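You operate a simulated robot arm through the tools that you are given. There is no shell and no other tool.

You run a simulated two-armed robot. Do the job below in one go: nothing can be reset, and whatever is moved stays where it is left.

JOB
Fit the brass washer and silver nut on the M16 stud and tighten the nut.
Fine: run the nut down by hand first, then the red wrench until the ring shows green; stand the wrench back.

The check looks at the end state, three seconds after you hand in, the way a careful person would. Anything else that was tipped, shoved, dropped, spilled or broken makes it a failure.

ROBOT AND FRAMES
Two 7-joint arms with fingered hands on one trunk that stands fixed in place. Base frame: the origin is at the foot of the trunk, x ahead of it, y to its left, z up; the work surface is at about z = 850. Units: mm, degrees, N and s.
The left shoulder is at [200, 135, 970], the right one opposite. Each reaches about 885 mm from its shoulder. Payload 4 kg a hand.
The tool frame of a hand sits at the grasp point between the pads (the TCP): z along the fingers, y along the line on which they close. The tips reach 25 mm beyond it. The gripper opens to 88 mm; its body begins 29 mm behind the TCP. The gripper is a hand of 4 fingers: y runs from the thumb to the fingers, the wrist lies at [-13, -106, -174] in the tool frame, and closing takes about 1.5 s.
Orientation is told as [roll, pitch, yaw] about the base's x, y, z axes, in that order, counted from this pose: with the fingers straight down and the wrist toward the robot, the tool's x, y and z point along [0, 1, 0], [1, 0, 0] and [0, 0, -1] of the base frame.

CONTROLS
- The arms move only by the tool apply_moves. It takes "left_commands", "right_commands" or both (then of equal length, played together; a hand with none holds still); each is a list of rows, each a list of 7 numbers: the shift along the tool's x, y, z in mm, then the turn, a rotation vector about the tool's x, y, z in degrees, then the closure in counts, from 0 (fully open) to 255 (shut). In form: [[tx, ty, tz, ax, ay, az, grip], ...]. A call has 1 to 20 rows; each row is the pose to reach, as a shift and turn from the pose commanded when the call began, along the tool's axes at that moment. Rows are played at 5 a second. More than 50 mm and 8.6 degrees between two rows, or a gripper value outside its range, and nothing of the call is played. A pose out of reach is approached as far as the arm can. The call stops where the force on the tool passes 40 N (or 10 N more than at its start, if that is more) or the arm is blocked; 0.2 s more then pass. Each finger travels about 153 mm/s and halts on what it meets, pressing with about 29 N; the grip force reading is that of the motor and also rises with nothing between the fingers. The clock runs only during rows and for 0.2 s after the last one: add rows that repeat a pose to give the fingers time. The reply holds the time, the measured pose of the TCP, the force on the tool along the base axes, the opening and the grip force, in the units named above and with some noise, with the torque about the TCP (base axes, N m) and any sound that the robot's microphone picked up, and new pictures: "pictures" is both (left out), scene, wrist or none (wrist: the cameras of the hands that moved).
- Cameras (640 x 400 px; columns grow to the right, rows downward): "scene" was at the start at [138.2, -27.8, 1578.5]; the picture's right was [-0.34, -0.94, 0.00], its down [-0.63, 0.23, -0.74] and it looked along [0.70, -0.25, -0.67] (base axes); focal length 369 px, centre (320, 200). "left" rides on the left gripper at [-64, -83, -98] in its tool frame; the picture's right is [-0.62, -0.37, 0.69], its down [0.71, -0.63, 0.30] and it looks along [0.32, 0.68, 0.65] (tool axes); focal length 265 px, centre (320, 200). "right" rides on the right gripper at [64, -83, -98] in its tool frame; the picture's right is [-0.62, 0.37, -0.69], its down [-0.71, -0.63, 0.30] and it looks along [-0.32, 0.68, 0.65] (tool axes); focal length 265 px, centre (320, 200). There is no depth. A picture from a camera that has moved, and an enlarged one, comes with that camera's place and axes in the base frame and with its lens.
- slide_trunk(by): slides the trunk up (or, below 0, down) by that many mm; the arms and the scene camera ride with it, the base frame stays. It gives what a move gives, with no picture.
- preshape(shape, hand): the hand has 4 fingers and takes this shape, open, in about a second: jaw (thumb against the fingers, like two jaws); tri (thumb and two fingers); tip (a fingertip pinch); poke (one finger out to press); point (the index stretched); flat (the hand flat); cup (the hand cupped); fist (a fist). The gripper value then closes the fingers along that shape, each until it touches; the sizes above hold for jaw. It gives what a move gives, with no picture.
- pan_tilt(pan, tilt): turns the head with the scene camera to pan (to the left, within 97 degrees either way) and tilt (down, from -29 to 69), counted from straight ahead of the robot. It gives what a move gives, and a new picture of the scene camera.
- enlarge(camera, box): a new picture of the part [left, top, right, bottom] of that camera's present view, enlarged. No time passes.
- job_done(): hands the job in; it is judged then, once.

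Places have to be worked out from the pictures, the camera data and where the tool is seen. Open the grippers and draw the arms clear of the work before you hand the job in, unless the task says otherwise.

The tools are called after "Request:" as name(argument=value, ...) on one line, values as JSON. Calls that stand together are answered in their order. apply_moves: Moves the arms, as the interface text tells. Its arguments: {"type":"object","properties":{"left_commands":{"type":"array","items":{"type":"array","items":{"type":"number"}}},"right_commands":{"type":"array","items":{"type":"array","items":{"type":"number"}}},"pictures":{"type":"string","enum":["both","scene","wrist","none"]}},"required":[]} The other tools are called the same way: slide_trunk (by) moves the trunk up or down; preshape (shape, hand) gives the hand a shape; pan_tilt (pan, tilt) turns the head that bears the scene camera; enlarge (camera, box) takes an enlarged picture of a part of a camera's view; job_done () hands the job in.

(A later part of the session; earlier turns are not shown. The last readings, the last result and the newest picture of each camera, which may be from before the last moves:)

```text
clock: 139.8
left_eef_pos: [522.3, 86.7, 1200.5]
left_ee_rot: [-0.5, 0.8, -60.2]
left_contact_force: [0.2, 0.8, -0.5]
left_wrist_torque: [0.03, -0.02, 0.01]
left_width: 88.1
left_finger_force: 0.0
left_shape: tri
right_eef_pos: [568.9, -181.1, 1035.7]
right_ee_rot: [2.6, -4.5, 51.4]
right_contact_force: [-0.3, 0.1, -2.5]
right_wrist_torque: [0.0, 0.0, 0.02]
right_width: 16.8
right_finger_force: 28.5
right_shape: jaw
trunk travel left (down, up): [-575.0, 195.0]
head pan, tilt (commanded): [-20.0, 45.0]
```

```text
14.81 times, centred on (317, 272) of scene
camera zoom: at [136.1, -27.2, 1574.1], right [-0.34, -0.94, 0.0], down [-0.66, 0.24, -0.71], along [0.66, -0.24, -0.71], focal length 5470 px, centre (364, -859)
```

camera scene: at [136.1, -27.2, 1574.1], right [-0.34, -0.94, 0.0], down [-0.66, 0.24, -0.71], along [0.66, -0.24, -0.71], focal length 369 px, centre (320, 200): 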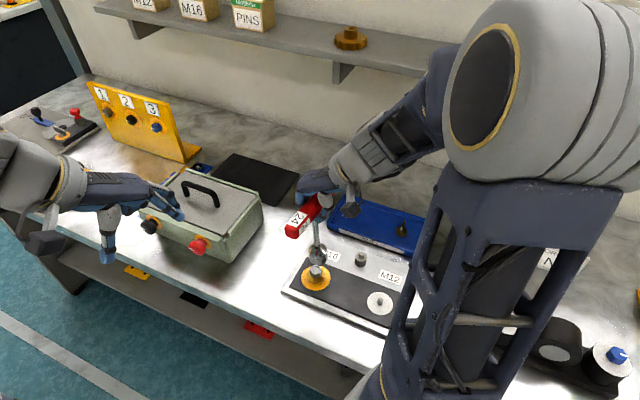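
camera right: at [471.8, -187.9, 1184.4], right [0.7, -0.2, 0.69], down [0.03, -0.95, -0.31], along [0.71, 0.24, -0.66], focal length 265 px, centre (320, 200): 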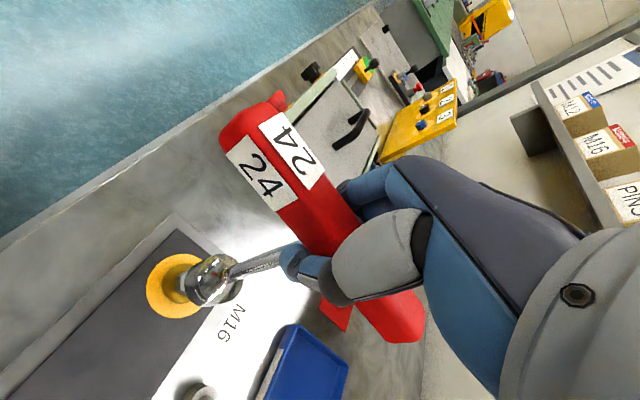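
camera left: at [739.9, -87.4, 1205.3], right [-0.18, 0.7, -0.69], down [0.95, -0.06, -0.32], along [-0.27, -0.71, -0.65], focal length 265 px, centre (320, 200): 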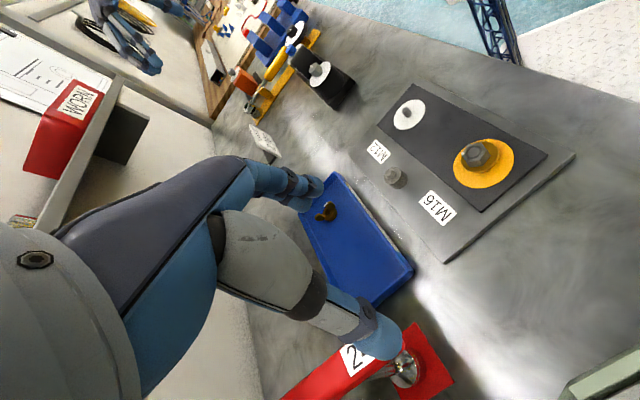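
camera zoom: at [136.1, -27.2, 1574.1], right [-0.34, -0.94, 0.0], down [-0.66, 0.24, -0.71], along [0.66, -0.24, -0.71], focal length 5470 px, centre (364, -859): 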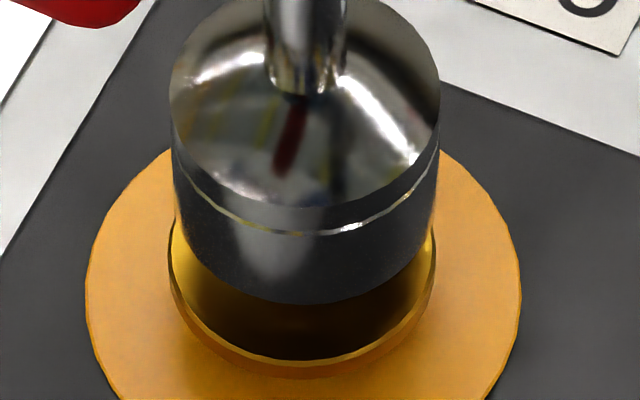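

Request:
apply_moves(right_commands=[[0, 0, 2, 0, 0, 0, 255], [0, 0, 4, 0, 0, 0, 255], [0, 0, 6, 0, 0, 0, 255], [0, 0, 6, 0, 0, 0, 255]], pictures="none")

Request:
enlarge(camera="scene", box=[302, 258, 332, 285])

```text
clock: 140.8
left_eef_pos: [521.8, 87.3, 1200.5]
left_ee_rot: [-0.5, 0.8, -60.2]
left_contact_force: [0.6, 0.0, -0.2]
left_wrist_torque: [-0.02, 0.06, 0.02]
left_width: 88.0
left_finger_force: 0.0
left_shape: tri
right_eef_pos: [570.8, -180.5, 1029.8]
right_ee_rot: [2.7, -4.5, 51.4]
right_contact_force: [6.5, 0.3, 10.9]
right_wrist_torque: [-0.04, -0.05, -0.05]
right_width: 16.8
right_finger_force: 28.5
right_shape: jaw
trunk travel left (down, up): [-575.0, 195.0]
head pan, tilt (commanded): [-20.0, 45.0]
```

```text
14.81 times, centred on (317, 272) of scene
camera zoom: at [136.1, -27.1, 1574.4], right [-0.34, -0.94, 0.0], down [-0.66, 0.24, -0.71], along [0.66, -0.24, -0.71], focal length 5470 px, centre (364, -859)
```

zoom: 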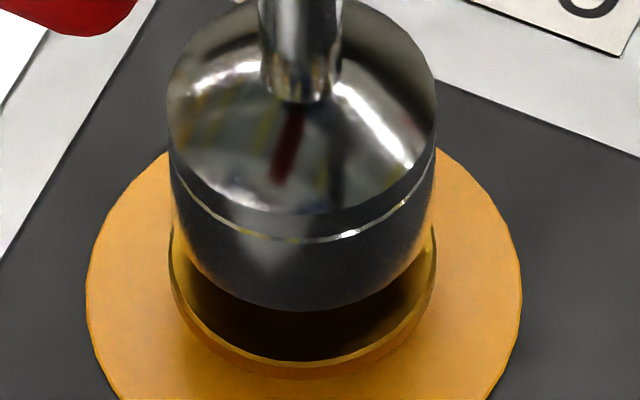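

It has stopped about 10 mm above the washer, so the hexagon is probably still a few degrees off and slightly sideways loaded. I'll ease the side force and turn a few more degrees counter-clockwise.

Request:
apply_moves(right_commands=[[-1.0, 0.9, 0, 0.2, 0.3, -4, 255], [-1.4, 1.1, 0, 0.4, 0.6, -8, 255], [-1.4, 1.1, 0, 0.4, 0.6, -8, 255]], pictures="none")

Request:
enlarge(camera="scene", box=[302, 258, 332, 285])

```text
clock: 141.6
left_eef_pos: [523.4, 87.5, 1200.4]
left_ee_rot: [-0.5, 0.7, -60.3]
left_contact_force: [0.2, 0.0, 0.4]
left_wrist_torque: [0.0, 0.01, 0.01]
left_width: 88.0
left_finger_force: 0.1
left_shape: tri
right_eef_pos: [572.9, -180.3, 1030.3]
right_ee_rot: [2.6, -4.3, 59.5]
right_contact_force: [4.1, -2.6, 10.1]
right_wrist_torque: [0.01, 0.04, -0.23]
right_width: 16.5
right_finger_force: 28.8
right_shape: jaw
trunk travel left (down, up): [-575.0, 195.0]
head pan, tilt (commanded): [-20.0, 45.0]
```

```text
14.81 times, centred on (317, 272) of scene
camera zoom: at [135.9, -27.2, 1574.2], right [-0.34, -0.94, 0.0], down [-0.66, 0.24, -0.71], along [0.66, -0.24, -0.71], focal length 5470 px, centre (364, -859)
```

zoom: 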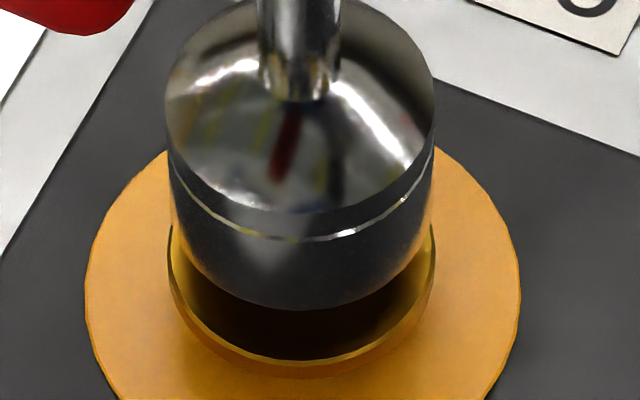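

There's now -0.23 Nm of reaction torque, so the socket may be gripping the nut. I'll turn clockwise 12° to see whether torque builds in the tightening direction.

Request:
apply_moves(right_commands=[[0.4, -0.2, 0, -0.2, -0.3, 4, 255], [0.8, -0.4, 0, -0.4, -0.6, 8, 255], [1.1, -0.6, 0, -0.6, -0.9, 12, 255], [1.1, -0.6, 0, -0.6, -0.9, 12, 255]], pictures="none")

Request:
enlarge(camera="scene", box=[302, 258, 332, 285])

Request:
enlarge(camera="left", box=[405, 120, 445, 155])

```text
clock: 142.6
left_eef_pos: [521.8, 86.7, 1200.6]
left_ee_rot: [-0.5, 0.7, -60.2]
left_contact_force: [0.0, 0.1, -0.8]
left_wrist_torque: [0.0, 0.01, 0.03]
left_width: 88.1
left_finger_force: 0.1
left_shape: tri
right_eef_pos: [571.2, -180.4, 1030.0]
right_ee_rot: [2.7, -4.6, 47.3]
right_contact_force: [4.9, -1.6, 14.0]
right_wrist_torque: [-0.17, -0.08, 0.19]
right_width: 16.6
right_finger_force: 28.8
right_shape: jaw
trunk travel left (down, up): [-575.0, 195.0]
head pan, tilt (commanded): [-20.0, 45.0]
```

```text
14.81 times, centred on (317, 272) of scene
camera zoom: at [135.9, -27.1, 1574.2], right [-0.34, -0.94, 0.0], down [-0.66, 0.24, -0.71], along [0.66, -0.24, -0.71], focal length 5470 px, centre (364, -859)
```

zoom: 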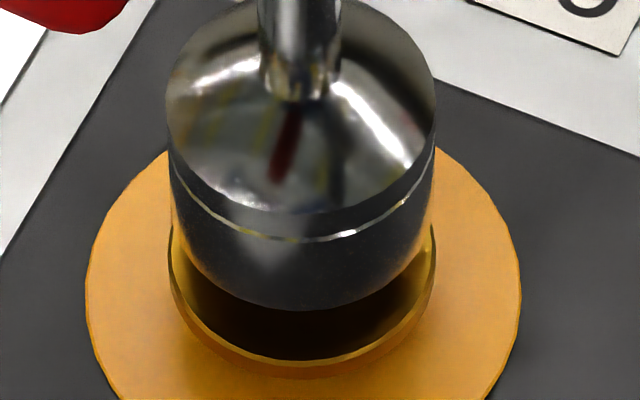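

```text
11.43 times, centred on (425, 138) of left
camera zoom: at [426.2, 127.6, 1300.5], right [-0.73, 0.02, -0.68], down [0.3, 0.9, -0.3], along [0.61, -0.43, -0.67], focal length 3033 px, centre (-880, 914)
```

zoom: 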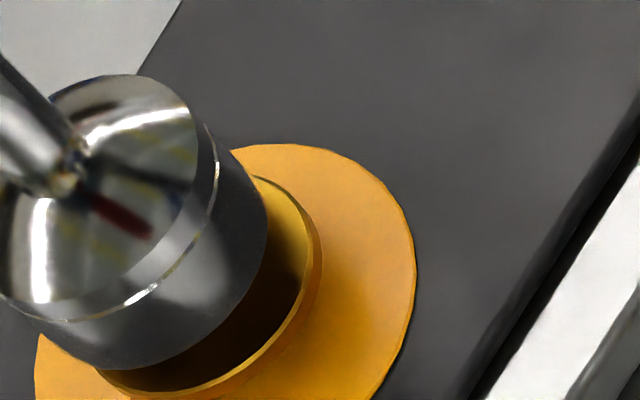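

The torque reversed to +0.19 Nm over 12°, so the socket is turning the nut. I'll keep turning clockwise in small steps, watching torque and ring colour.

Request:
apply_moves(right_commands=[[0.4, -0.2, 0, -0.2, -0.3, 4, 255], [0.8, -0.4, 0, -0.4, -0.6, 8, 255], [1.1, -0.7, 0, -0.6, -0.9, 12, 255], [1.4, -1, 0, -0.8, -1.2, 16, 255], [1.4, -1, 0, -0.8, -1.2, 16, 255]], pictures="none")

Request:
enlarge(camera="scene", box=[285, 190, 355, 290])

```text
clock: 143.8
left_eef_pos: [522.6, 87.0, 1199.9]
left_ee_rot: [-0.4, 0.8, -60.2]
left_contact_force: [0.5, 0.0, 0.1]
left_wrist_torque: [0.01, 0.0, 0.02]
left_width: 88.0
left_finger_force: 0.1
left_shape: tri
right_eef_pos: [568.4, -180.5, 1028.8]
right_ee_rot: [2.8, -4.6, 31.4]
right_contact_force: [7.5, 2.6, 15.0]
right_wrist_torque: [-0.34, -0.11, 0.47]
right_width: 17.4
right_finger_force: 29.9
right_shape: jaw
trunk travel left (down, up): [-575.0, 195.0]
head pan, tilt (commanded): [-20.0, 45.0]
```

```text
4.00 times, centred on (320, 240) of scene
camera zoom: at [136.0, -26.9, 1574.2], right [-0.34, -0.94, 0.0], down [-0.66, 0.24, -0.71], along [0.66, -0.24, -0.71], focal length 1477 px, centre (320, 40)
```

zoom: 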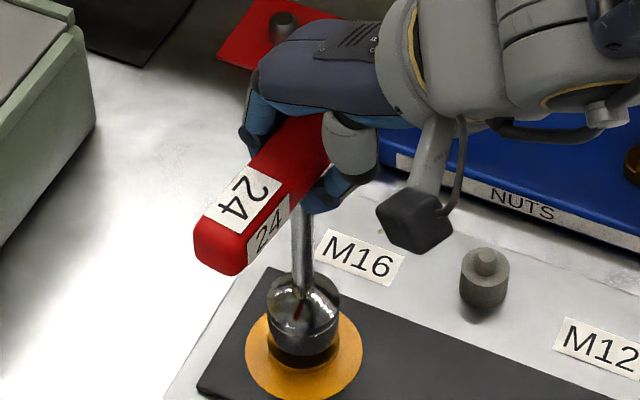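

Torque is 0.47 Nm and rising, ring still orange. I'll continue another 12°.

Request:
apply_moves(right_commands=[[0.4, -0.3, 0, -0.2, -0.3, 4, 255], [0.7, -0.6, 0, -0.4, -0.6, 8, 255], [1.0, -0.9, 0, -0.6, -0.9, 12, 255], [1.0, -0.9, 0, -0.6, -0.9, 12, 255]], pictures="none")

Request:
enlarge(camera="scene", box=[285, 190, 355, 290])

```text
clock: 144.8
left_eef_pos: [522.1, 88.7, 1200.2]
left_ee_rot: [-0.6, 0.7, -60.3]
left_contact_force: [-0.2, 0.2, 0.2]
left_wrist_torque: [0.03, 0.0, -0.04]
left_width: 88.1
left_finger_force: 0.1
left_shape: tri
right_eef_pos: [568.5, -180.5, 1028.2]
right_ee_rot: [2.8, -4.5, 19.4]
right_contact_force: [6.7, 6.4, 12.4]
right_wrist_torque: [-0.5, 0.05, 0.76]
right_width: 17.7
right_finger_force: 29.1
right_shape: jaw
trunk travel left (down, up): [-575.0, 195.0]
head pan, tilt (commanded): [-20.0, 45.0]
```

```text
4.00 times, centred on (320, 240) of scene
camera zoom: at [136.0, -26.8, 1574.2], right [-0.34, -0.94, 0.0], down [-0.66, 0.24, -0.71], along [0.66, -0.24, -0.71], focal length 1477 px, centre (320, 40)
```

zoom: 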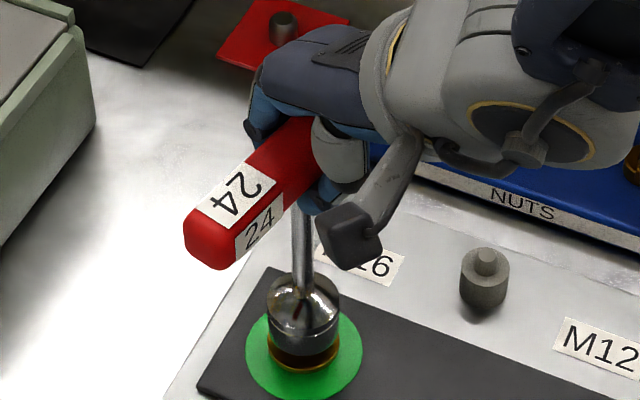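

The ring turned green at 0.76 Nm. I stop tightening here and unwind the hand's torque gently, so that nothing turns back.

Request:
apply_moves(right_commands=[[-0.3, 0.2, 0, 0.2, 0.3, -4, 255], [-0.7, 0.5, 0, 0.4, 0.6, -8, 255], [-1.0, 0.8, 0, 0.6, 0.9, -12, 255], [-1.0, 0.8, 0, 0.6, 0.9, -12, 255]], pictures="none")

Request:
enlarge(camera="scene", box=[285, 190, 355, 290])

```text
clock: 145.8
left_eef_pos: [521.5, 87.8, 1199.4]
left_ee_rot: [-0.5, 0.7, -60.2]
left_contact_force: [-0.4, -0.1, 0.7]
left_wrist_torque: [0.0, 0.01, 0.01]
left_width: 88.0
left_finger_force: 0.0
left_shape: tri
right_eef_pos: [569.4, -179.8, 1028.8]
right_ee_rot: [2.7, -4.4, 31.4]
right_contact_force: [5.4, 6.5, 8.3]
right_wrist_torque: [0.07, 0.12, 0.1]
right_width: 16.5
right_finger_force: 28.9
right_shape: jaw
trunk travel left (down, up): [-575.0, 195.0]
head pan, tilt (commanded): [-20.0, 45.0]
```

```text
4.00 times, centred on (320, 240) of scene
camera zoom: at [136.0, -26.9, 1574.2], right [-0.34, -0.94, 0.0], down [-0.66, 0.24, -0.71], along [0.66, -0.24, -0.71], focal length 1477 px, centre (320, 40)
```

zoom: 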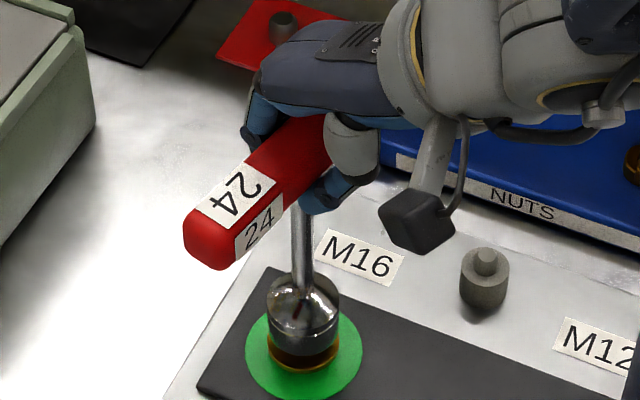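

Torque is back to 0.1 Nm and the ring stays green. I'll relieve the side force and lift the wrench straight up off the nut.

Request:
apply_moves(right_commands=[[0.4, 1.2, 0, 0, 0, 0, 255], [0.6, 1.5, -3, 0, 0, 0, 255], [0.8, 1.9, -8, 0, 0, 0, 255], [1.1, 2.4, -15, 0, 0, 0, 255], [1.6, 3.2, -25, 0, 0, 0, 255], [2.3, 4.3, -40, 0, 0, 0, 255], [3.2, 5.8, -60, 0, 0, 0, 255], [3.2, 5.8, -60, 0, 0, 0, 255]], pictures="scene")

Request:
enlarge(camera="scene", box=[285, 180, 355, 290])

Request:
enlarge(camera="left", box=[340, 60, 460, 170])

```text
clock: 147.6
left_eef_pos: [523.0, 87.7, 1200.1]
left_ee_rot: [-0.6, 0.7, -60.2]
left_contact_force: [-1.2, 0.5, 0.3]
left_wrist_torque: [0.0, 0.03, 0.0]
left_width: 88.0
left_finger_force: 0.1
left_shape: tri
right_eef_pos: [567.7, -182.0, 1089.1]
right_ee_rot: [2.8, -4.3, 31.3]
right_contact_force: [0.2, -0.7, -3.2]
right_wrist_torque: [-0.04, 0.02, 0.0]
right_width: 15.5
right_finger_force: 29.1
right_shape: jaw
trunk travel left (down, up): [-575.0, 195.0]
head pan, tilt (commanded): [-20.0, 45.0]
camera scene: at [136.1, -27.2, 1574.1], right [-0.34, -0.94, 0.0], down [-0.66, 0.24, -0.71], along [0.66, -0.24, -0.71], focal length 369 px, centre (320, 200)
```

scene: 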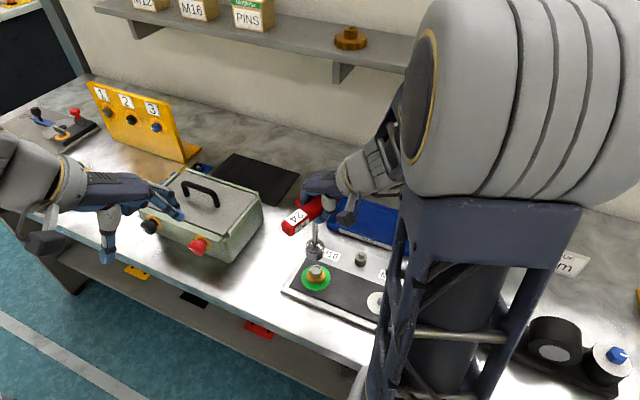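

```text
3.64 times, centred on (320, 235) of scene
camera zoom: at [136.1, -27.2, 1574.1], right [-0.34, -0.94, 0.0], down [-0.66, 0.24, -0.71], along [0.66, -0.24, -0.71], focal length 1343 px, centre (320, 73)
```

zoom: 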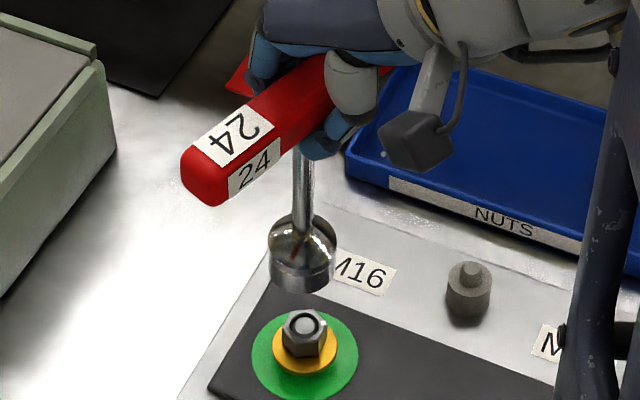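

```text
3.64 times, centred on (400, 115) of left
camera zoom: at [426.4, 127.6, 1300.3], right [-0.73, 0.02, -0.68], down [0.3, 0.9, -0.3], along [0.61, -0.43, -0.67], focal length 965 px, centre (29, 509)
```

zoom: 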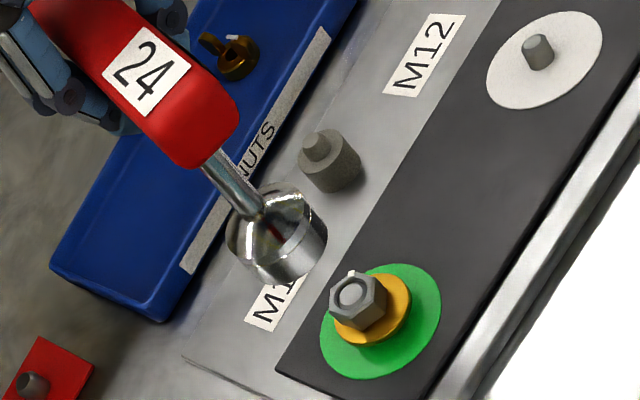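

The nut is tight and the ring stays green with the wrench off. From all three cameras the stand's peg is at about (824.8,-250.5). I'll carry the wrench back slowly to above it.

Request:
apply_moves(right_commands=[[-10, 9, 0, 0, 0, 0, 255], [-30, 27, 0.6, 0.1, 0.1, -1.5, 255], [-52, 47, 1, 0.1, 0.2, -3, 255], [-74, 67, 1.5, 0.2, 0.3, -4.5, 255], [-96, 87, 2, 0.3, 0.5, -6, 255], [-118, 107, 2.4, 0.4, 0.6, -7.5, 255], [-140, 126, 2.8, 0.5, 0.7, -9, 255], [-160, 144, 3.2, 0.5, 0.8, -10.5, 255], [-178, 160, 3.6, 0.6, 0.9, -12, 255], [-190, 171, 3.8, 0.6, 0.9, -12, 255], [-196.3, 176.7, 4, 0.6, 0.9, -12, 255], [-196.3, 176.7, 4, 0.6, 0.9, -12, 255]], pictures="both")

Request:
enlarge(camera="scene", box=[275, 110, 355, 220])

Request:
enlarge(camera="left", box=[280, 90, 400, 200])

Request:
enlarge(camera="right", box=[130, 210, 330, 350])

```text
clock: 150.2
left_eef_pos: [522.2, 86.7, 1198.9]
left_ee_rot: [-0.5, 0.7, -60.2]
left_contact_force: [0.2, 0.9, 0.0]
left_wrist_torque: [-0.01, 0.01, -0.02]
left_width: 88.1
left_finger_force: 0.2
left_shape: tri
right_eef_pos: [824.6, -255.9, 1090.6]
right_ee_rot: [2.8, -4.5, 43.5]
right_contact_force: [0.3, 0.0, -2.8]
right_wrist_torque: [0.0, -0.03, 0.0]
right_width: 15.5
right_finger_force: 28.9
right_shape: jaw
trunk travel left (down, up): [-575.0, 195.0]
head pan, tilt (commanded): [-20.0, 45.0]
camera scene: at [136.1, -27.2, 1574.1], right [-0.34, -0.94, 0.0], down [-0.66, 0.24, -0.71], along [0.66, -0.24, -0.71], focal length 369 px, centre (320, 200)
camera right: at [719.0, -274.8, 1184.3], right [0.68, -0.26, 0.69], down [0.04, -0.92, -0.39], along [0.73, 0.29, -0.61], focal length 265 px, centre (320, 200)
```

scene: 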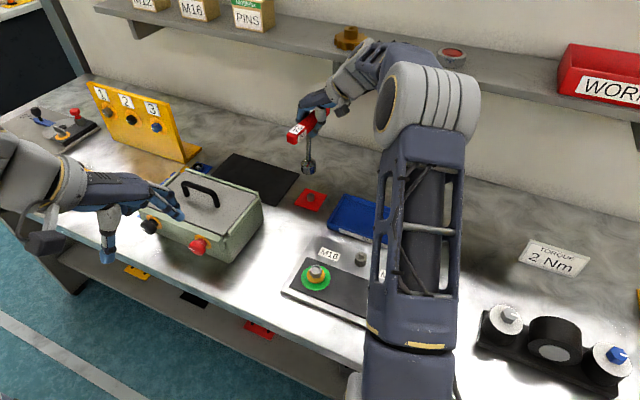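
right: 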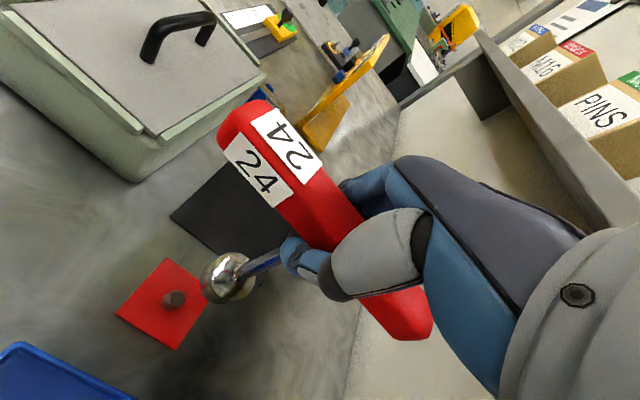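

```text
3.64 times, centred on (315, 165) of scene
camera zoom: at [136.1, -27.2, 1574.1], right [-0.34, -0.94, 0.0], down [-0.66, 0.24, -0.71], along [0.66, -0.24, -0.71], focal length 1343 px, centre (338, 327)
```

zoom: 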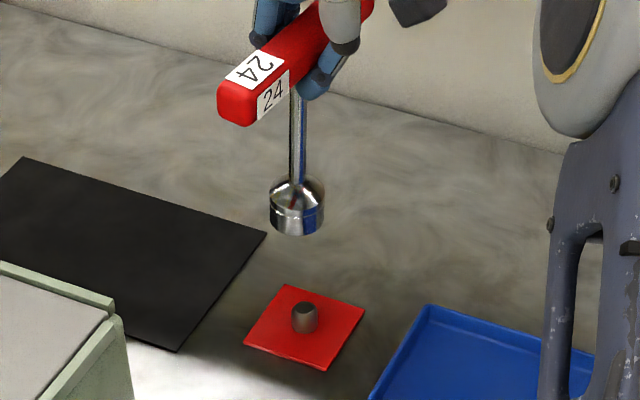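

```text
3.64 times, centred on (340, 145) of left
camera zoom: at [426.3, 127.6, 1300.3], right [-0.73, 0.02, -0.68], down [0.3, 0.9, -0.3], along [0.61, -0.43, -0.67], focal length 965 px, centre (247, 400)
```

zoom: 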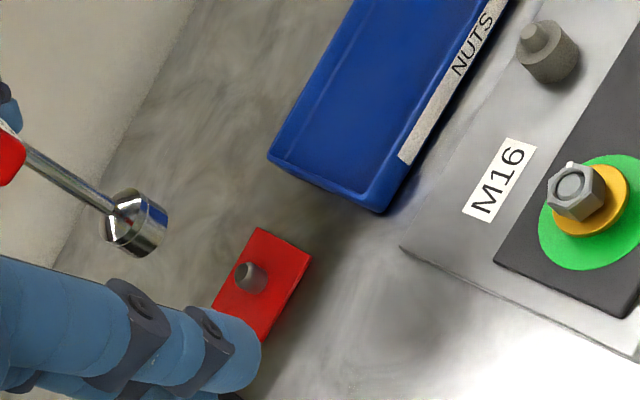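

```text
2.86 times, centred on (230, 280) of right
camera zoom: at [719.0, -274.8, 1184.3], right [0.68, -0.26, 0.69], down [0.04, -0.92, -0.39], along [0.73, 0.29, -0.61], focal length 758 px, centre (577, -29)
```

zoom: 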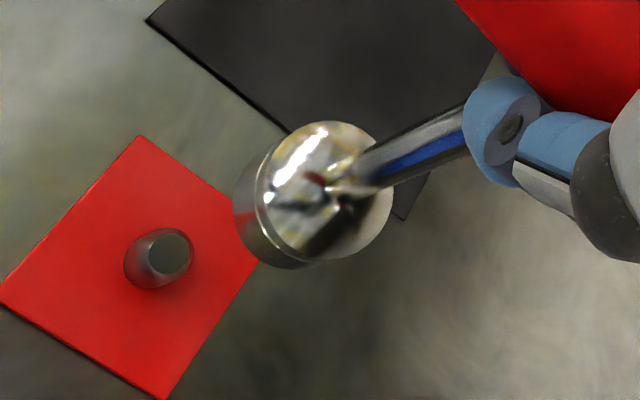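

All three views show the wrench upright, and the socket about 8 mm too far in +x and 2 mm in +y from the peg. I'll correct that and lower to roughly 20 mm above the peg for a finer check.

Request:
apply_moves(right_commands=[[0.3, -3, 12, 0, 0, 0, 255], [0.5, -6, 24, 0, 0, 0, 255], [0.8, -9, 37, 0, 0, 0, 255], [1, -11.7, 50, 0, 0, 0, 255], [1, -11.7, 50, 0, 0, 0, 255]], pictures="none")

Request:
enlarge(camera="scene", box=[285, 160, 335, 220])

Request:
enlarge(camera="left", box=[290, 110, 370, 190])

Request:
enlarge(camera="right", box=[130, 210, 290, 340])

```text
clock: 151.4
left_eef_pos: [522.4, 87.3, 1200.3]
left_ee_rot: [-0.5, 0.7, -60.2]
left_contact_force: [0.7, -0.2, 0.9]
left_wrist_torque: [0.0, -0.02, 0.01]
left_width: 88.1
left_finger_force: 0.0
left_shape: tri
right_eef_pos: [815.5, -259.0, 1038.9]
right_ee_rot: [2.9, -4.4, 43.4]
right_contact_force: [-0.3, -1.2, -2.7]
right_wrist_torque: [0.0, 0.01, -0.01]
right_width: 15.3
right_finger_force: 29.0
right_shape: jaw
trunk travel left (down, up): [-575.0, 195.0]
head pan, tilt (commanded): [-20.0, 45.0]
```

```text
6.67 times, centred on (310, 190) of scene
camera zoom: at [136.1, -27.2, 1574.1], right [-0.34, -0.94, 0.0], down [-0.66, 0.24, -0.71], along [0.66, -0.24, -0.71], focal length 2462 px, centre (387, 267)
```

zoom: 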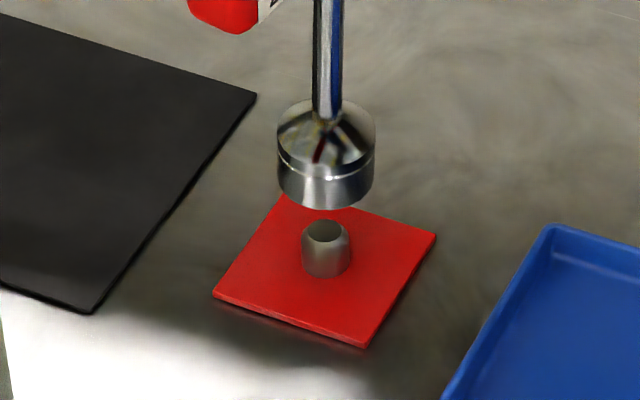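

```text
5.00 times, centred on (330, 150) of left
camera zoom: at [426.4, 127.6, 1300.3], right [-0.73, 0.02, -0.68], down [0.3, 0.9, -0.3], along [0.61, -0.43, -0.67], focal length 1327 px, centre (270, 450)
```

zoom: 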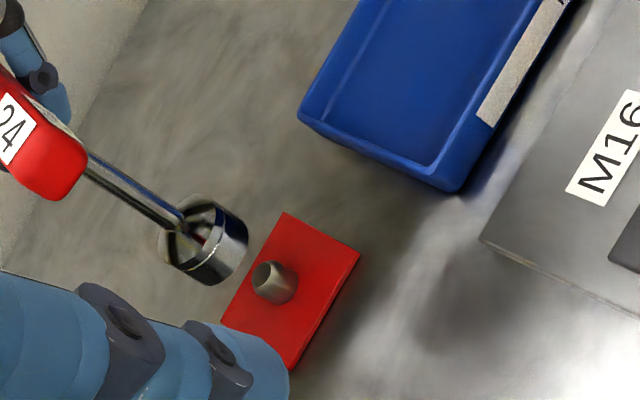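

```text
3.08 times, centred on (210, 275) of right
camera zoom: at [710.6, -277.0, 1132.6], right [0.68, -0.26, 0.69], down [0.04, -0.92, -0.39], along [0.73, 0.29, -0.61], focal length 817 px, centre (658, -31)
```

zoom: 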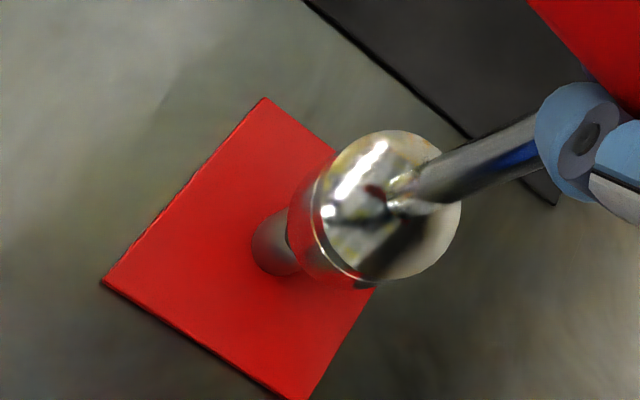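

The socket is close to the peg axis, and its 24 mm opening leaves several millimetres of margin over the tapered peg. I'll make a small correction and lower to just above the peg top.

Request:
apply_moves(right_commands=[[0.9, 0.3, 6, 0, 0, 0, 255], [1.3, -0.5, 12, 0, 0, 0, 255], [1, -1, 18, 0, 0, 0, 255], [0.7, -1.5, 23, 0, 0, 0, 255], [0.7, -1.5, 23, 0, 0, 0, 255]], pictures="none")

Request:
enlarge(camera="scene", box=[290, 175, 330, 215])

Request:
enlarge(camera="left", box=[305, 125, 355, 180])

Request:
enlarge(camera="right", box=[150, 220, 290, 330])

```text
clock: 152.6
left_eef_pos: [522.7, 86.7, 1200.6]
left_ee_rot: [-0.4, 0.6, -60.2]
left_contact_force: [-1.0, -0.1, 0.0]
left_wrist_torque: [0.0, 0.03, 0.02]
left_width: 87.6
left_finger_force: 0.0
left_shape: tri
right_eef_pos: [813.0, -255.6, 1015.2]
right_ee_rot: [2.7, -4.4, 43.4]
right_contact_force: [0.2, -0.1, -3.5]
right_wrist_torque: [-0.01, 0.0, -0.01]
right_width: 15.2
right_finger_force: 28.9
right_shape: jaw
trunk travel left (down, up): [-575.0, 195.0]
head pan, tilt (commanded): [-20.0, 45.0]
```

```text
10.00 times, centred on (310, 195) of scene
camera zoom: at [136.1, -27.2, 1574.1], right [-0.34, -0.94, 0.0], down [-0.66, 0.24, -0.71], along [0.66, -0.24, -0.71], focal length 3692 px, centre (420, 250)
```

zoom: 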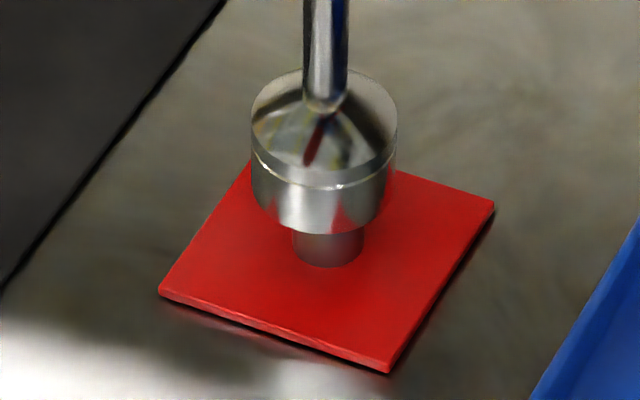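

```text
7.27 times, centred on (330, 152) of left
camera zoom: at [426.4, 127.6, 1300.3], right [-0.73, 0.02, -0.68], down [0.3, 0.9, -0.3], along [0.61, -0.43, -0.67], focal length 1930 px, centre (247, 546)
```

zoom: 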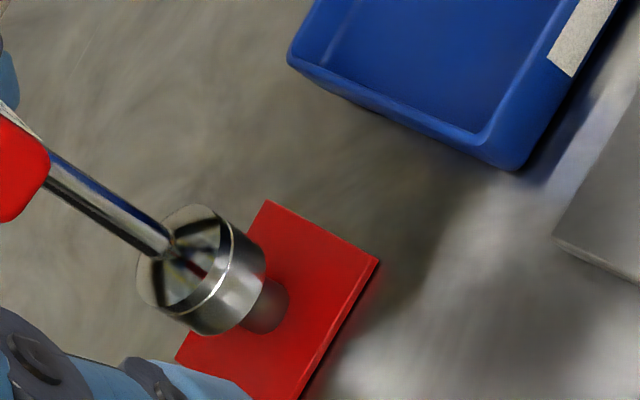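

```text
3.64 times, centred on (220, 275) of right
camera zoom: at [708.5, -274.3, 1109.8], right [0.68, -0.26, 0.69], down [0.04, -0.92, -0.39], along [0.73, 0.29, -0.61], focal length 965 px, centre (684, -73)
```

zoom: 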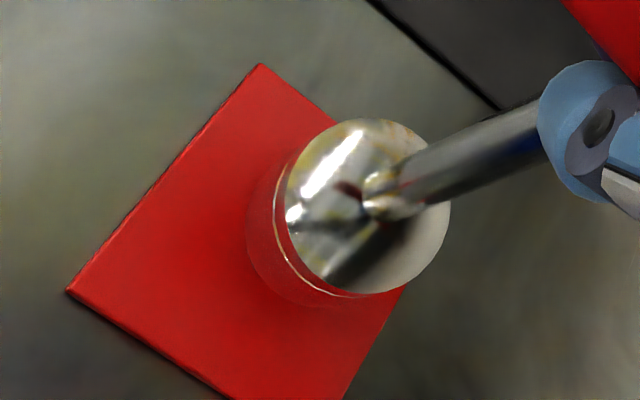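

The peg is now right beneath the socket and centred within about 1 mm. I'll keep lowering slowly.

Request:
apply_moves(right_commands=[[0, -0.8, 3, 0, 0, 0, 255], [-0.2, -1.2, 6, 0, 0, 0, 255], [-0.4, -1.5, 9, 0, 0, 0, 255], [-0.6, -1.8, 12, 0, 0, 0, 255], [-0.6, -1.8, 12, 0, 0, 0, 255]], pictures="none")

Request:
enlarge(camera="scene", box=[290, 175, 330, 215])

Request:
enlarge(camera="left", box=[305, 125, 355, 180])

```text
clock: 153.8
left_eef_pos: [522.4, 86.7, 1199.5]
left_ee_rot: [-0.5, 0.6, -60.2]
left_contact_force: [0.1, 0.2, 0.7]
left_wrist_torque: [-0.02, 0.02, 0.02]
left_width: 88.0
left_finger_force: 0.0
left_shape: tri
right_eef_pos: [813.8, -256.7, 1004.6]
right_ee_rot: [2.8, -4.4, 43.4]
right_contact_force: [-0.1, 0.1, -2.1]
right_wrist_torque: [-0.04, -0.01, -0.04]
right_width: 15.4
right_finger_force: 28.6
right_shape: jaw
trunk travel left (down, up): [-575.0, 195.0]
head pan, tilt (commanded): [-20.0, 45.0]
```

```text
10.00 times, centred on (310, 195) of scene
camera zoom: at [136.1, -27.2, 1574.1], right [-0.34, -0.94, 0.0], down [-0.66, 0.24, -0.71], along [0.66, -0.24, -0.71], focal length 3692 px, centre (420, 250)
```

zoom: 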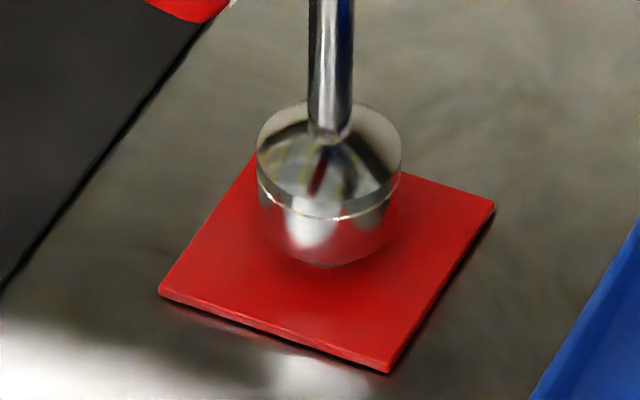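

```text
7.27 times, centred on (330, 152) of left
camera zoom: at [426.4, 127.6, 1300.3], right [-0.73, 0.02, -0.68], down [0.3, 0.9, -0.3], along [0.61, -0.43, -0.67], focal length 1930 px, centre (247, 546)
```

zoom: 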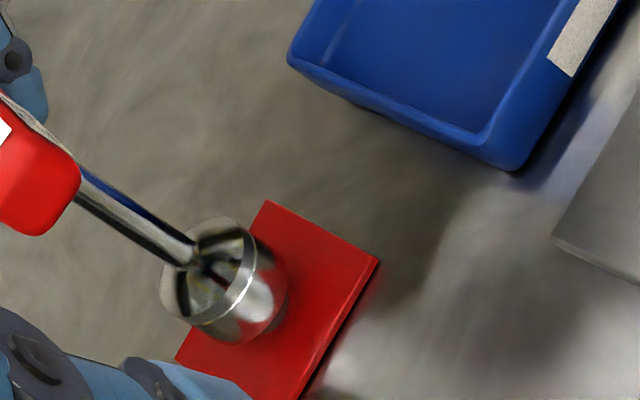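

The socket is over the peg, with no side force. I'll lower on until it rests on the plate.

Request:
apply_moves(right_commands=[[0, -0.2, 3, 0, 0, 0, 255], [0, -0.4, 6, 0, 0, 0, 255], [0, -0.6, 8, 0, 0, 0, 255], [0, -0.6, 8, 0, 0, 0, 255]], pictures="none")

Request:
enlarge(camera="scene", box=[290, 175, 330, 215])

```text
clock: 154.8
left_eef_pos: [522.6, 87.0, 1200.1]
left_ee_rot: [-0.4, 0.6, -60.2]
left_contact_force: [-1.0, -0.4, 0.5]
left_wrist_torque: [-0.01, 0.05, 0.0]
left_width: 88.0
left_finger_force: 0.0
left_shape: tri
right_eef_pos: [813.4, -256.4, 996.6]
right_ee_rot: [2.8, -4.4, 43.4]
right_contact_force: [0.6, 0.5, -2.3]
right_wrist_torque: [0.0, 0.02, 0.0]
right_width: 15.4
right_finger_force: 28.8
right_shape: jaw
trunk travel left (down, up): [-575.0, 195.0]
head pan, tilt (commanded): [-20.0, 45.0]
```

```text
10.00 times, centred on (310, 195) of scene
camera zoom: at [136.1, -27.2, 1574.1], right [-0.34, -0.94, 0.0], down [-0.66, 0.24, -0.71], along [0.66, -0.24, -0.71], focal length 3692 px, centre (420, 250)
```

zoom: 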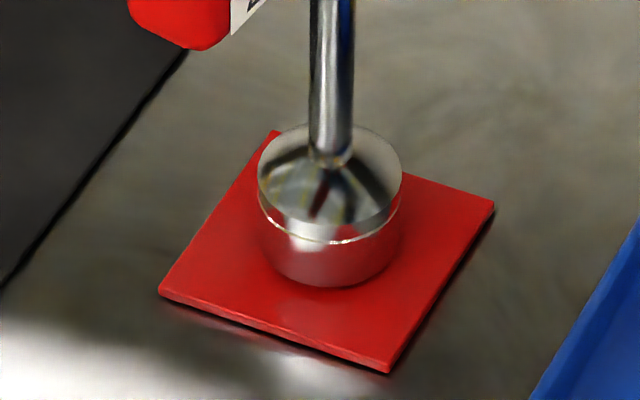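

Request:
apply_moves(right_commands=[[0, -0.1, 1.5, 0, 0, 0, 255], [0, -0.2, 3, 0, 0, 0, 255], [0, -0.2, 3, 0, 0, 0, 255]], pictures="none")

Request:
enlarge(camera="scene", box=[290, 175, 330, 215])

```text
clock: 155.6
left_eef_pos: [522.4, 87.2, 1200.9]
left_ee_rot: [-0.5, 0.8, -60.3]
left_contact_force: [-0.3, -0.3, -0.2]
left_wrist_torque: [-0.02, 0.0, 0.02]
left_width: 88.0
left_finger_force: 0.2
left_shape: tri
right_eef_pos: [812.0, -255.8, 993.5]
right_ee_rot: [2.6, -4.5, 43.3]
right_contact_force: [-0.1, -0.5, 0.7]
right_wrist_torque: [0.03, 0.02, 0.01]
right_width: 15.5
right_finger_force: 29.3
right_shape: jaw
trunk travel left (down, up): [-575.0, 195.0]
head pan, tilt (commanded): [-20.0, 45.0]
```

```text
10.00 times, centred on (310, 195) of scene
camera zoom: at [136.1, -27.2, 1574.2], right [-0.34, -0.94, 0.0], down [-0.66, 0.24, -0.71], along [0.66, -0.24, -0.71], focal length 3692 px, centre (420, 250)
```

zoom: 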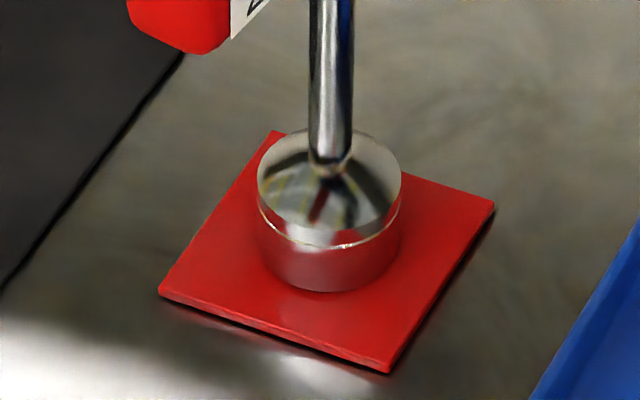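

The weight has transferred; the wrench stands on its plate. I'll open the fingers gradually and check that it stays upright.

Request:
apply_moves(right_commands=[[0, 0, 0, 0, 0, 0, 235], [0, 0, 0, 0, 0, 0, 210], [0, 0, 0, 0, 0, 0, 180], [0, 0, 0, 0, 0, 0, 140], [0, 0, 0, 0, 0, 0, 90], [0, 0, 0, 0, 0, 0, 40], [0, 0, 0, 0, 0, 0, 0], [0, 0, 0, 0, 0, 0, 0]], pictures="none")

Request:
enlarge(camera="scene", box=[275, 110, 355, 220])

Request:
enlarge(camera="right", box=[130, 120, 430, 380])

```text
clock: 157.4
left_eef_pos: [522.4, 86.0, 1200.3]
left_ee_rot: [-0.5, 0.7, -60.3]
left_contact_force: [-0.4, 0.4, 0.1]
left_wrist_torque: [-0.02, 0.01, 0.0]
left_width: 88.1
left_finger_force: 0.1
left_shape: tri
right_eef_pos: [812.4, -255.8, 994.1]
right_ee_rot: [2.9, -4.4, 43.4]
right_contact_force: [-0.3, -0.2, 1.3]
right_wrist_torque: [0.0, 0.03, 0.05]
right_width: 87.9
right_finger_force: 0.1
right_shape: jaw
trunk travel left (down, up): [-575.0, 195.0]
head pan, tilt (commanded): [-20.0, 45.0]
```

```text
3.64 times, centred on (315, 165) of scene
camera zoom: at [136.1, -27.2, 1574.2], right [-0.34, -0.94, 0.0], down [-0.66, 0.24, -0.71], along [0.66, -0.24, -0.71], focal length 1343 px, centre (338, 327)
```

zoom: 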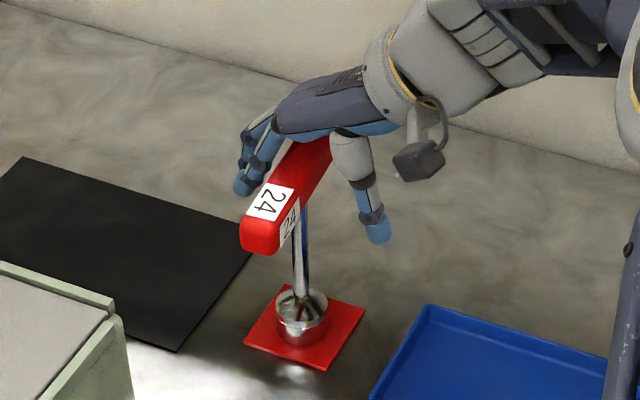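

```text
1.54 times, centred on (280, 250) of right
camera zoom: at [707.8, -275.3, 1087.6], right [0.68, -0.26, 0.69], down [0.04, -0.92, -0.39], along [0.73, 0.29, -0.61], focal length 408 px, centre (382, 123)
```

zoom: 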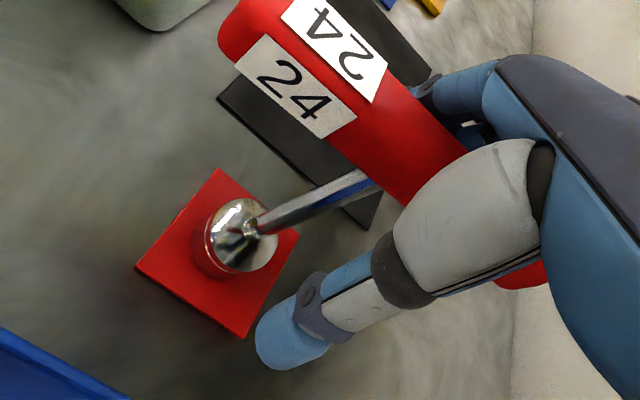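

The wrench stands on its own. I'll lift the hand straight up slowly, clear of the handle.

Request:
apply_moves(right_commands=[[0.2, 0.4, -5, 0, 0, 0, 0], [0.5, 0.8, -10, 0, 0, 0, 0], [1, 1.5, -20, 0, 0, 0, 0], [1.7, 2.7, -35, 0, 0, 0, 0], [2.7, 4.2, -55, 0, 0, 0, 0], [4, 6.3, -82, 0, 0, 0, 0], [4, 6.3, -82, 0, 0, 0, 0]], pictures="both")

Request:
enlarge(camera="scene", box=[275, 110, 355, 220])

```text
clock: 159.0
left_eef_pos: [523.2, 86.8, 1200.0]
left_ee_rot: [-0.5, 0.7, -60.3]
left_contact_force: [-0.8, 0.7, 0.3]
left_wrist_torque: [0.0, -0.01, -0.04]
left_width: 88.1
left_finger_force: 0.1
left_shape: tri
right_eef_pos: [813.5, -255.5, 1076.6]
right_ee_rot: [2.9, -4.4, 43.3]
right_contact_force: [0.6, -0.1, 0.6]
right_wrist_torque: [0.01, -0.01, 0.03]
right_width: 87.7
right_finger_force: 0.0
right_shape: jaw
trunk travel left (down, up): [-575.0, 195.0]
head pan, tilt (commanded): [-20.0, 45.0]
camera scene: at [136.1, -27.2, 1574.2], right [-0.34, -0.94, 0.0], down [-0.66, 0.24, -0.71], along [0.66, -0.24, -0.71], focal length 369 px, centre (320, 200)
camera right: at [708.0, -275.0, 1169.9], right [0.68, -0.26, 0.69], down [0.04, -0.92, -0.39], along [0.73, 0.29, -0.61], focal length 265 px, centre (320, 200)
```

scene: 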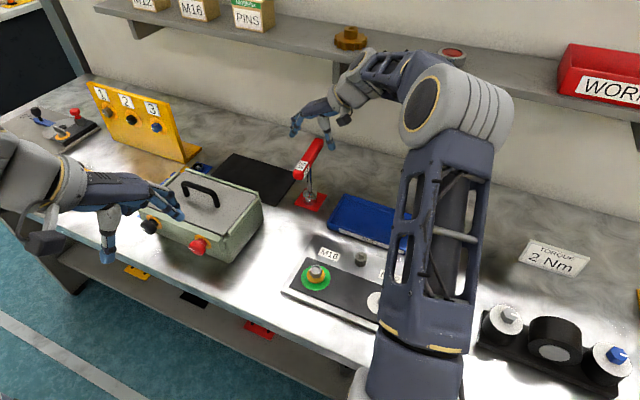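
right: 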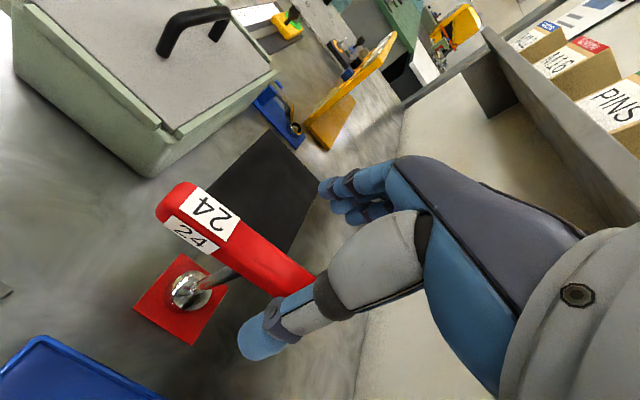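

```text
3.64 times, centred on (315, 165) of scene
camera zoom: at [136.1, -27.2, 1574.2], right [-0.34, -0.94, 0.0], down [-0.66, 0.24, -0.71], along [0.66, -0.24, -0.71], focal length 1343 px, centre (338, 327)
```

zoom: 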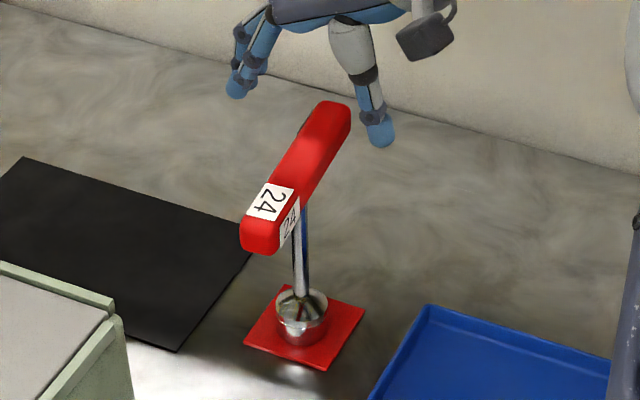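

The wrench is back upright on its stand and the ring is green. I'll withdraw the right arm along the way it came.

Request:
apply_moves(right_commands=[[3, -10, -15, 0.7, -0.5, 0, 0], [10, -42, -25, 1.5, -0.9, 0, 0], [19, -77, -33, 2.2, -1.4, 0, 0], [28, -112, -41, 2.9, -1.9, 0, 0], [37, -147, -48, 3.7, -2.3, 0, 0], [45.7, -181.6, -53.9, 4.4, -2.8, 0, 0], [45.7, -181.6, -53.9, 4.4, -2.8, 0, 0]], pictures="none")

Request:
apply_moves(right_commands=[[-3, -37, -11, 0, 0, 6.4, 0], [-6, -74, -22, 0, 0, 12.8, 0], [-9, -111, -33, 0, 0, 19.2, 0], [-12, -148, -44, 0, 0, 25.6, 0], [-15, -185, -55, 0, 0, 32, 0], [-18, -222, -66, 0, 0, 38.4, 0], [-21, -259, -76, 0, 0, 44, 0], [-21, -259, -76, 0, 0, 44, 0]], pictures="both")

Request:
enlarge(camera="scene", box=[270, 110, 450, 310])

```text
clock: 160.6
left_eef_pos: [523.0, 86.4, 1199.9]
left_ee_rot: [-0.5, 0.7, -60.3]
left_contact_force: [-0.5, -0.2, 0.3]
left_wrist_torque: [0.0, 0.04, -0.03]
left_width: 87.8
left_finger_force: 0.0
left_shape: tri
right_eef_pos: [648.2, -354.4, 1117.1]
right_ee_rot: [-0.1, 0.0, 43.6]
right_contact_force: [0.4, 1.8, 0.1]
right_wrist_torque: [-0.02, -0.03, 0.03]
right_width: 88.1
right_finger_force: 0.1
right_shape: jaw
trunk travel left (down, up): [-575.0, 195.0]
head pan, tilt (commanded): [-20.0, 45.0]
```

```text
clock: 162.4
left_eef_pos: [522.5, 86.3, 1200.4]
left_ee_rot: [-0.6, 0.7, -60.3]
left_contact_force: [-0.2, -0.9, -0.5]
left_wrist_torque: [-0.01, -0.01, -0.02]
left_width: 88.0
left_finger_force: 0.1
left_shape: tri
right_eef_pos: [476.0, -544.1, 1191.9]
right_ee_rot: [0.0, -0.2, -0.7]
right_contact_force: [-0.4, 0.3, -0.2]
right_wrist_torque: [-0.02, 0.0, 0.0]
right_width: 87.9
right_finger_force: 0.0
right_shape: jaw
trunk travel left (down, up): [-575.0, 195.0]
head pan, tilt (commanded): [-20.0, 45.0]
camera scene: at [136.0, -27.1, 1574.2], right [-0.34, -0.94, 0.0], down [-0.66, 0.24, -0.71], along [0.66, -0.24, -0.71], focal length 369 px, centre (320, 200)
camera right: at [395.7, -479.3, 1290.4], right [0.36, -0.62, 0.69], down [-0.64, -0.71, -0.31], along [0.68, -0.33, -0.65], focal length 265 px, centre (320, 200)
```

scene: 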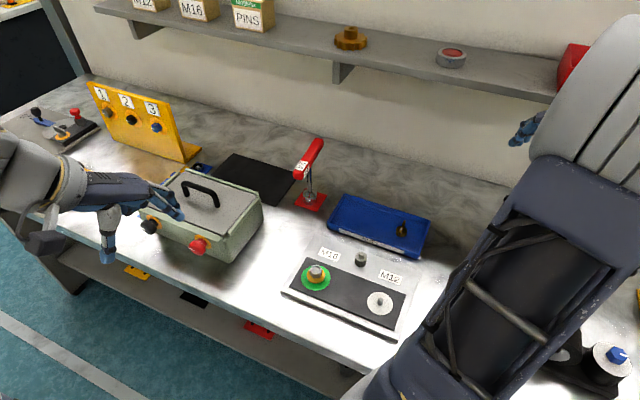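
right: 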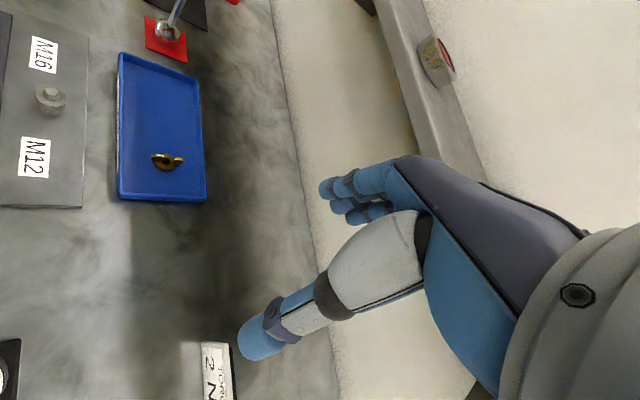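

```text
2.00 times, centred on (360, 210) of scene
camera zoom: at [136.0, -27.1, 1574.2], right [-0.34, -0.94, 0.0], down [-0.66, 0.24, -0.71], along [0.66, -0.24, -0.71], focal length 738 px, centre (240, 180)
```

zoom: 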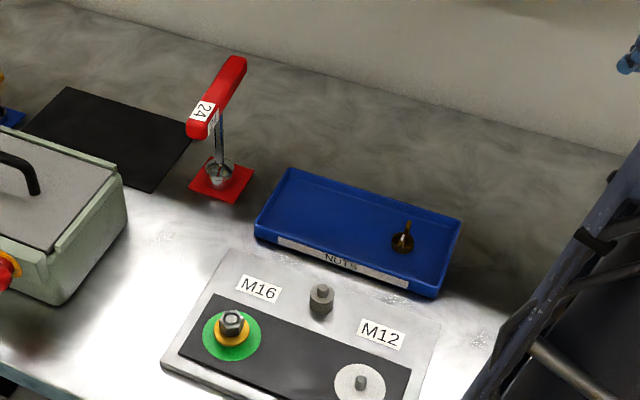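

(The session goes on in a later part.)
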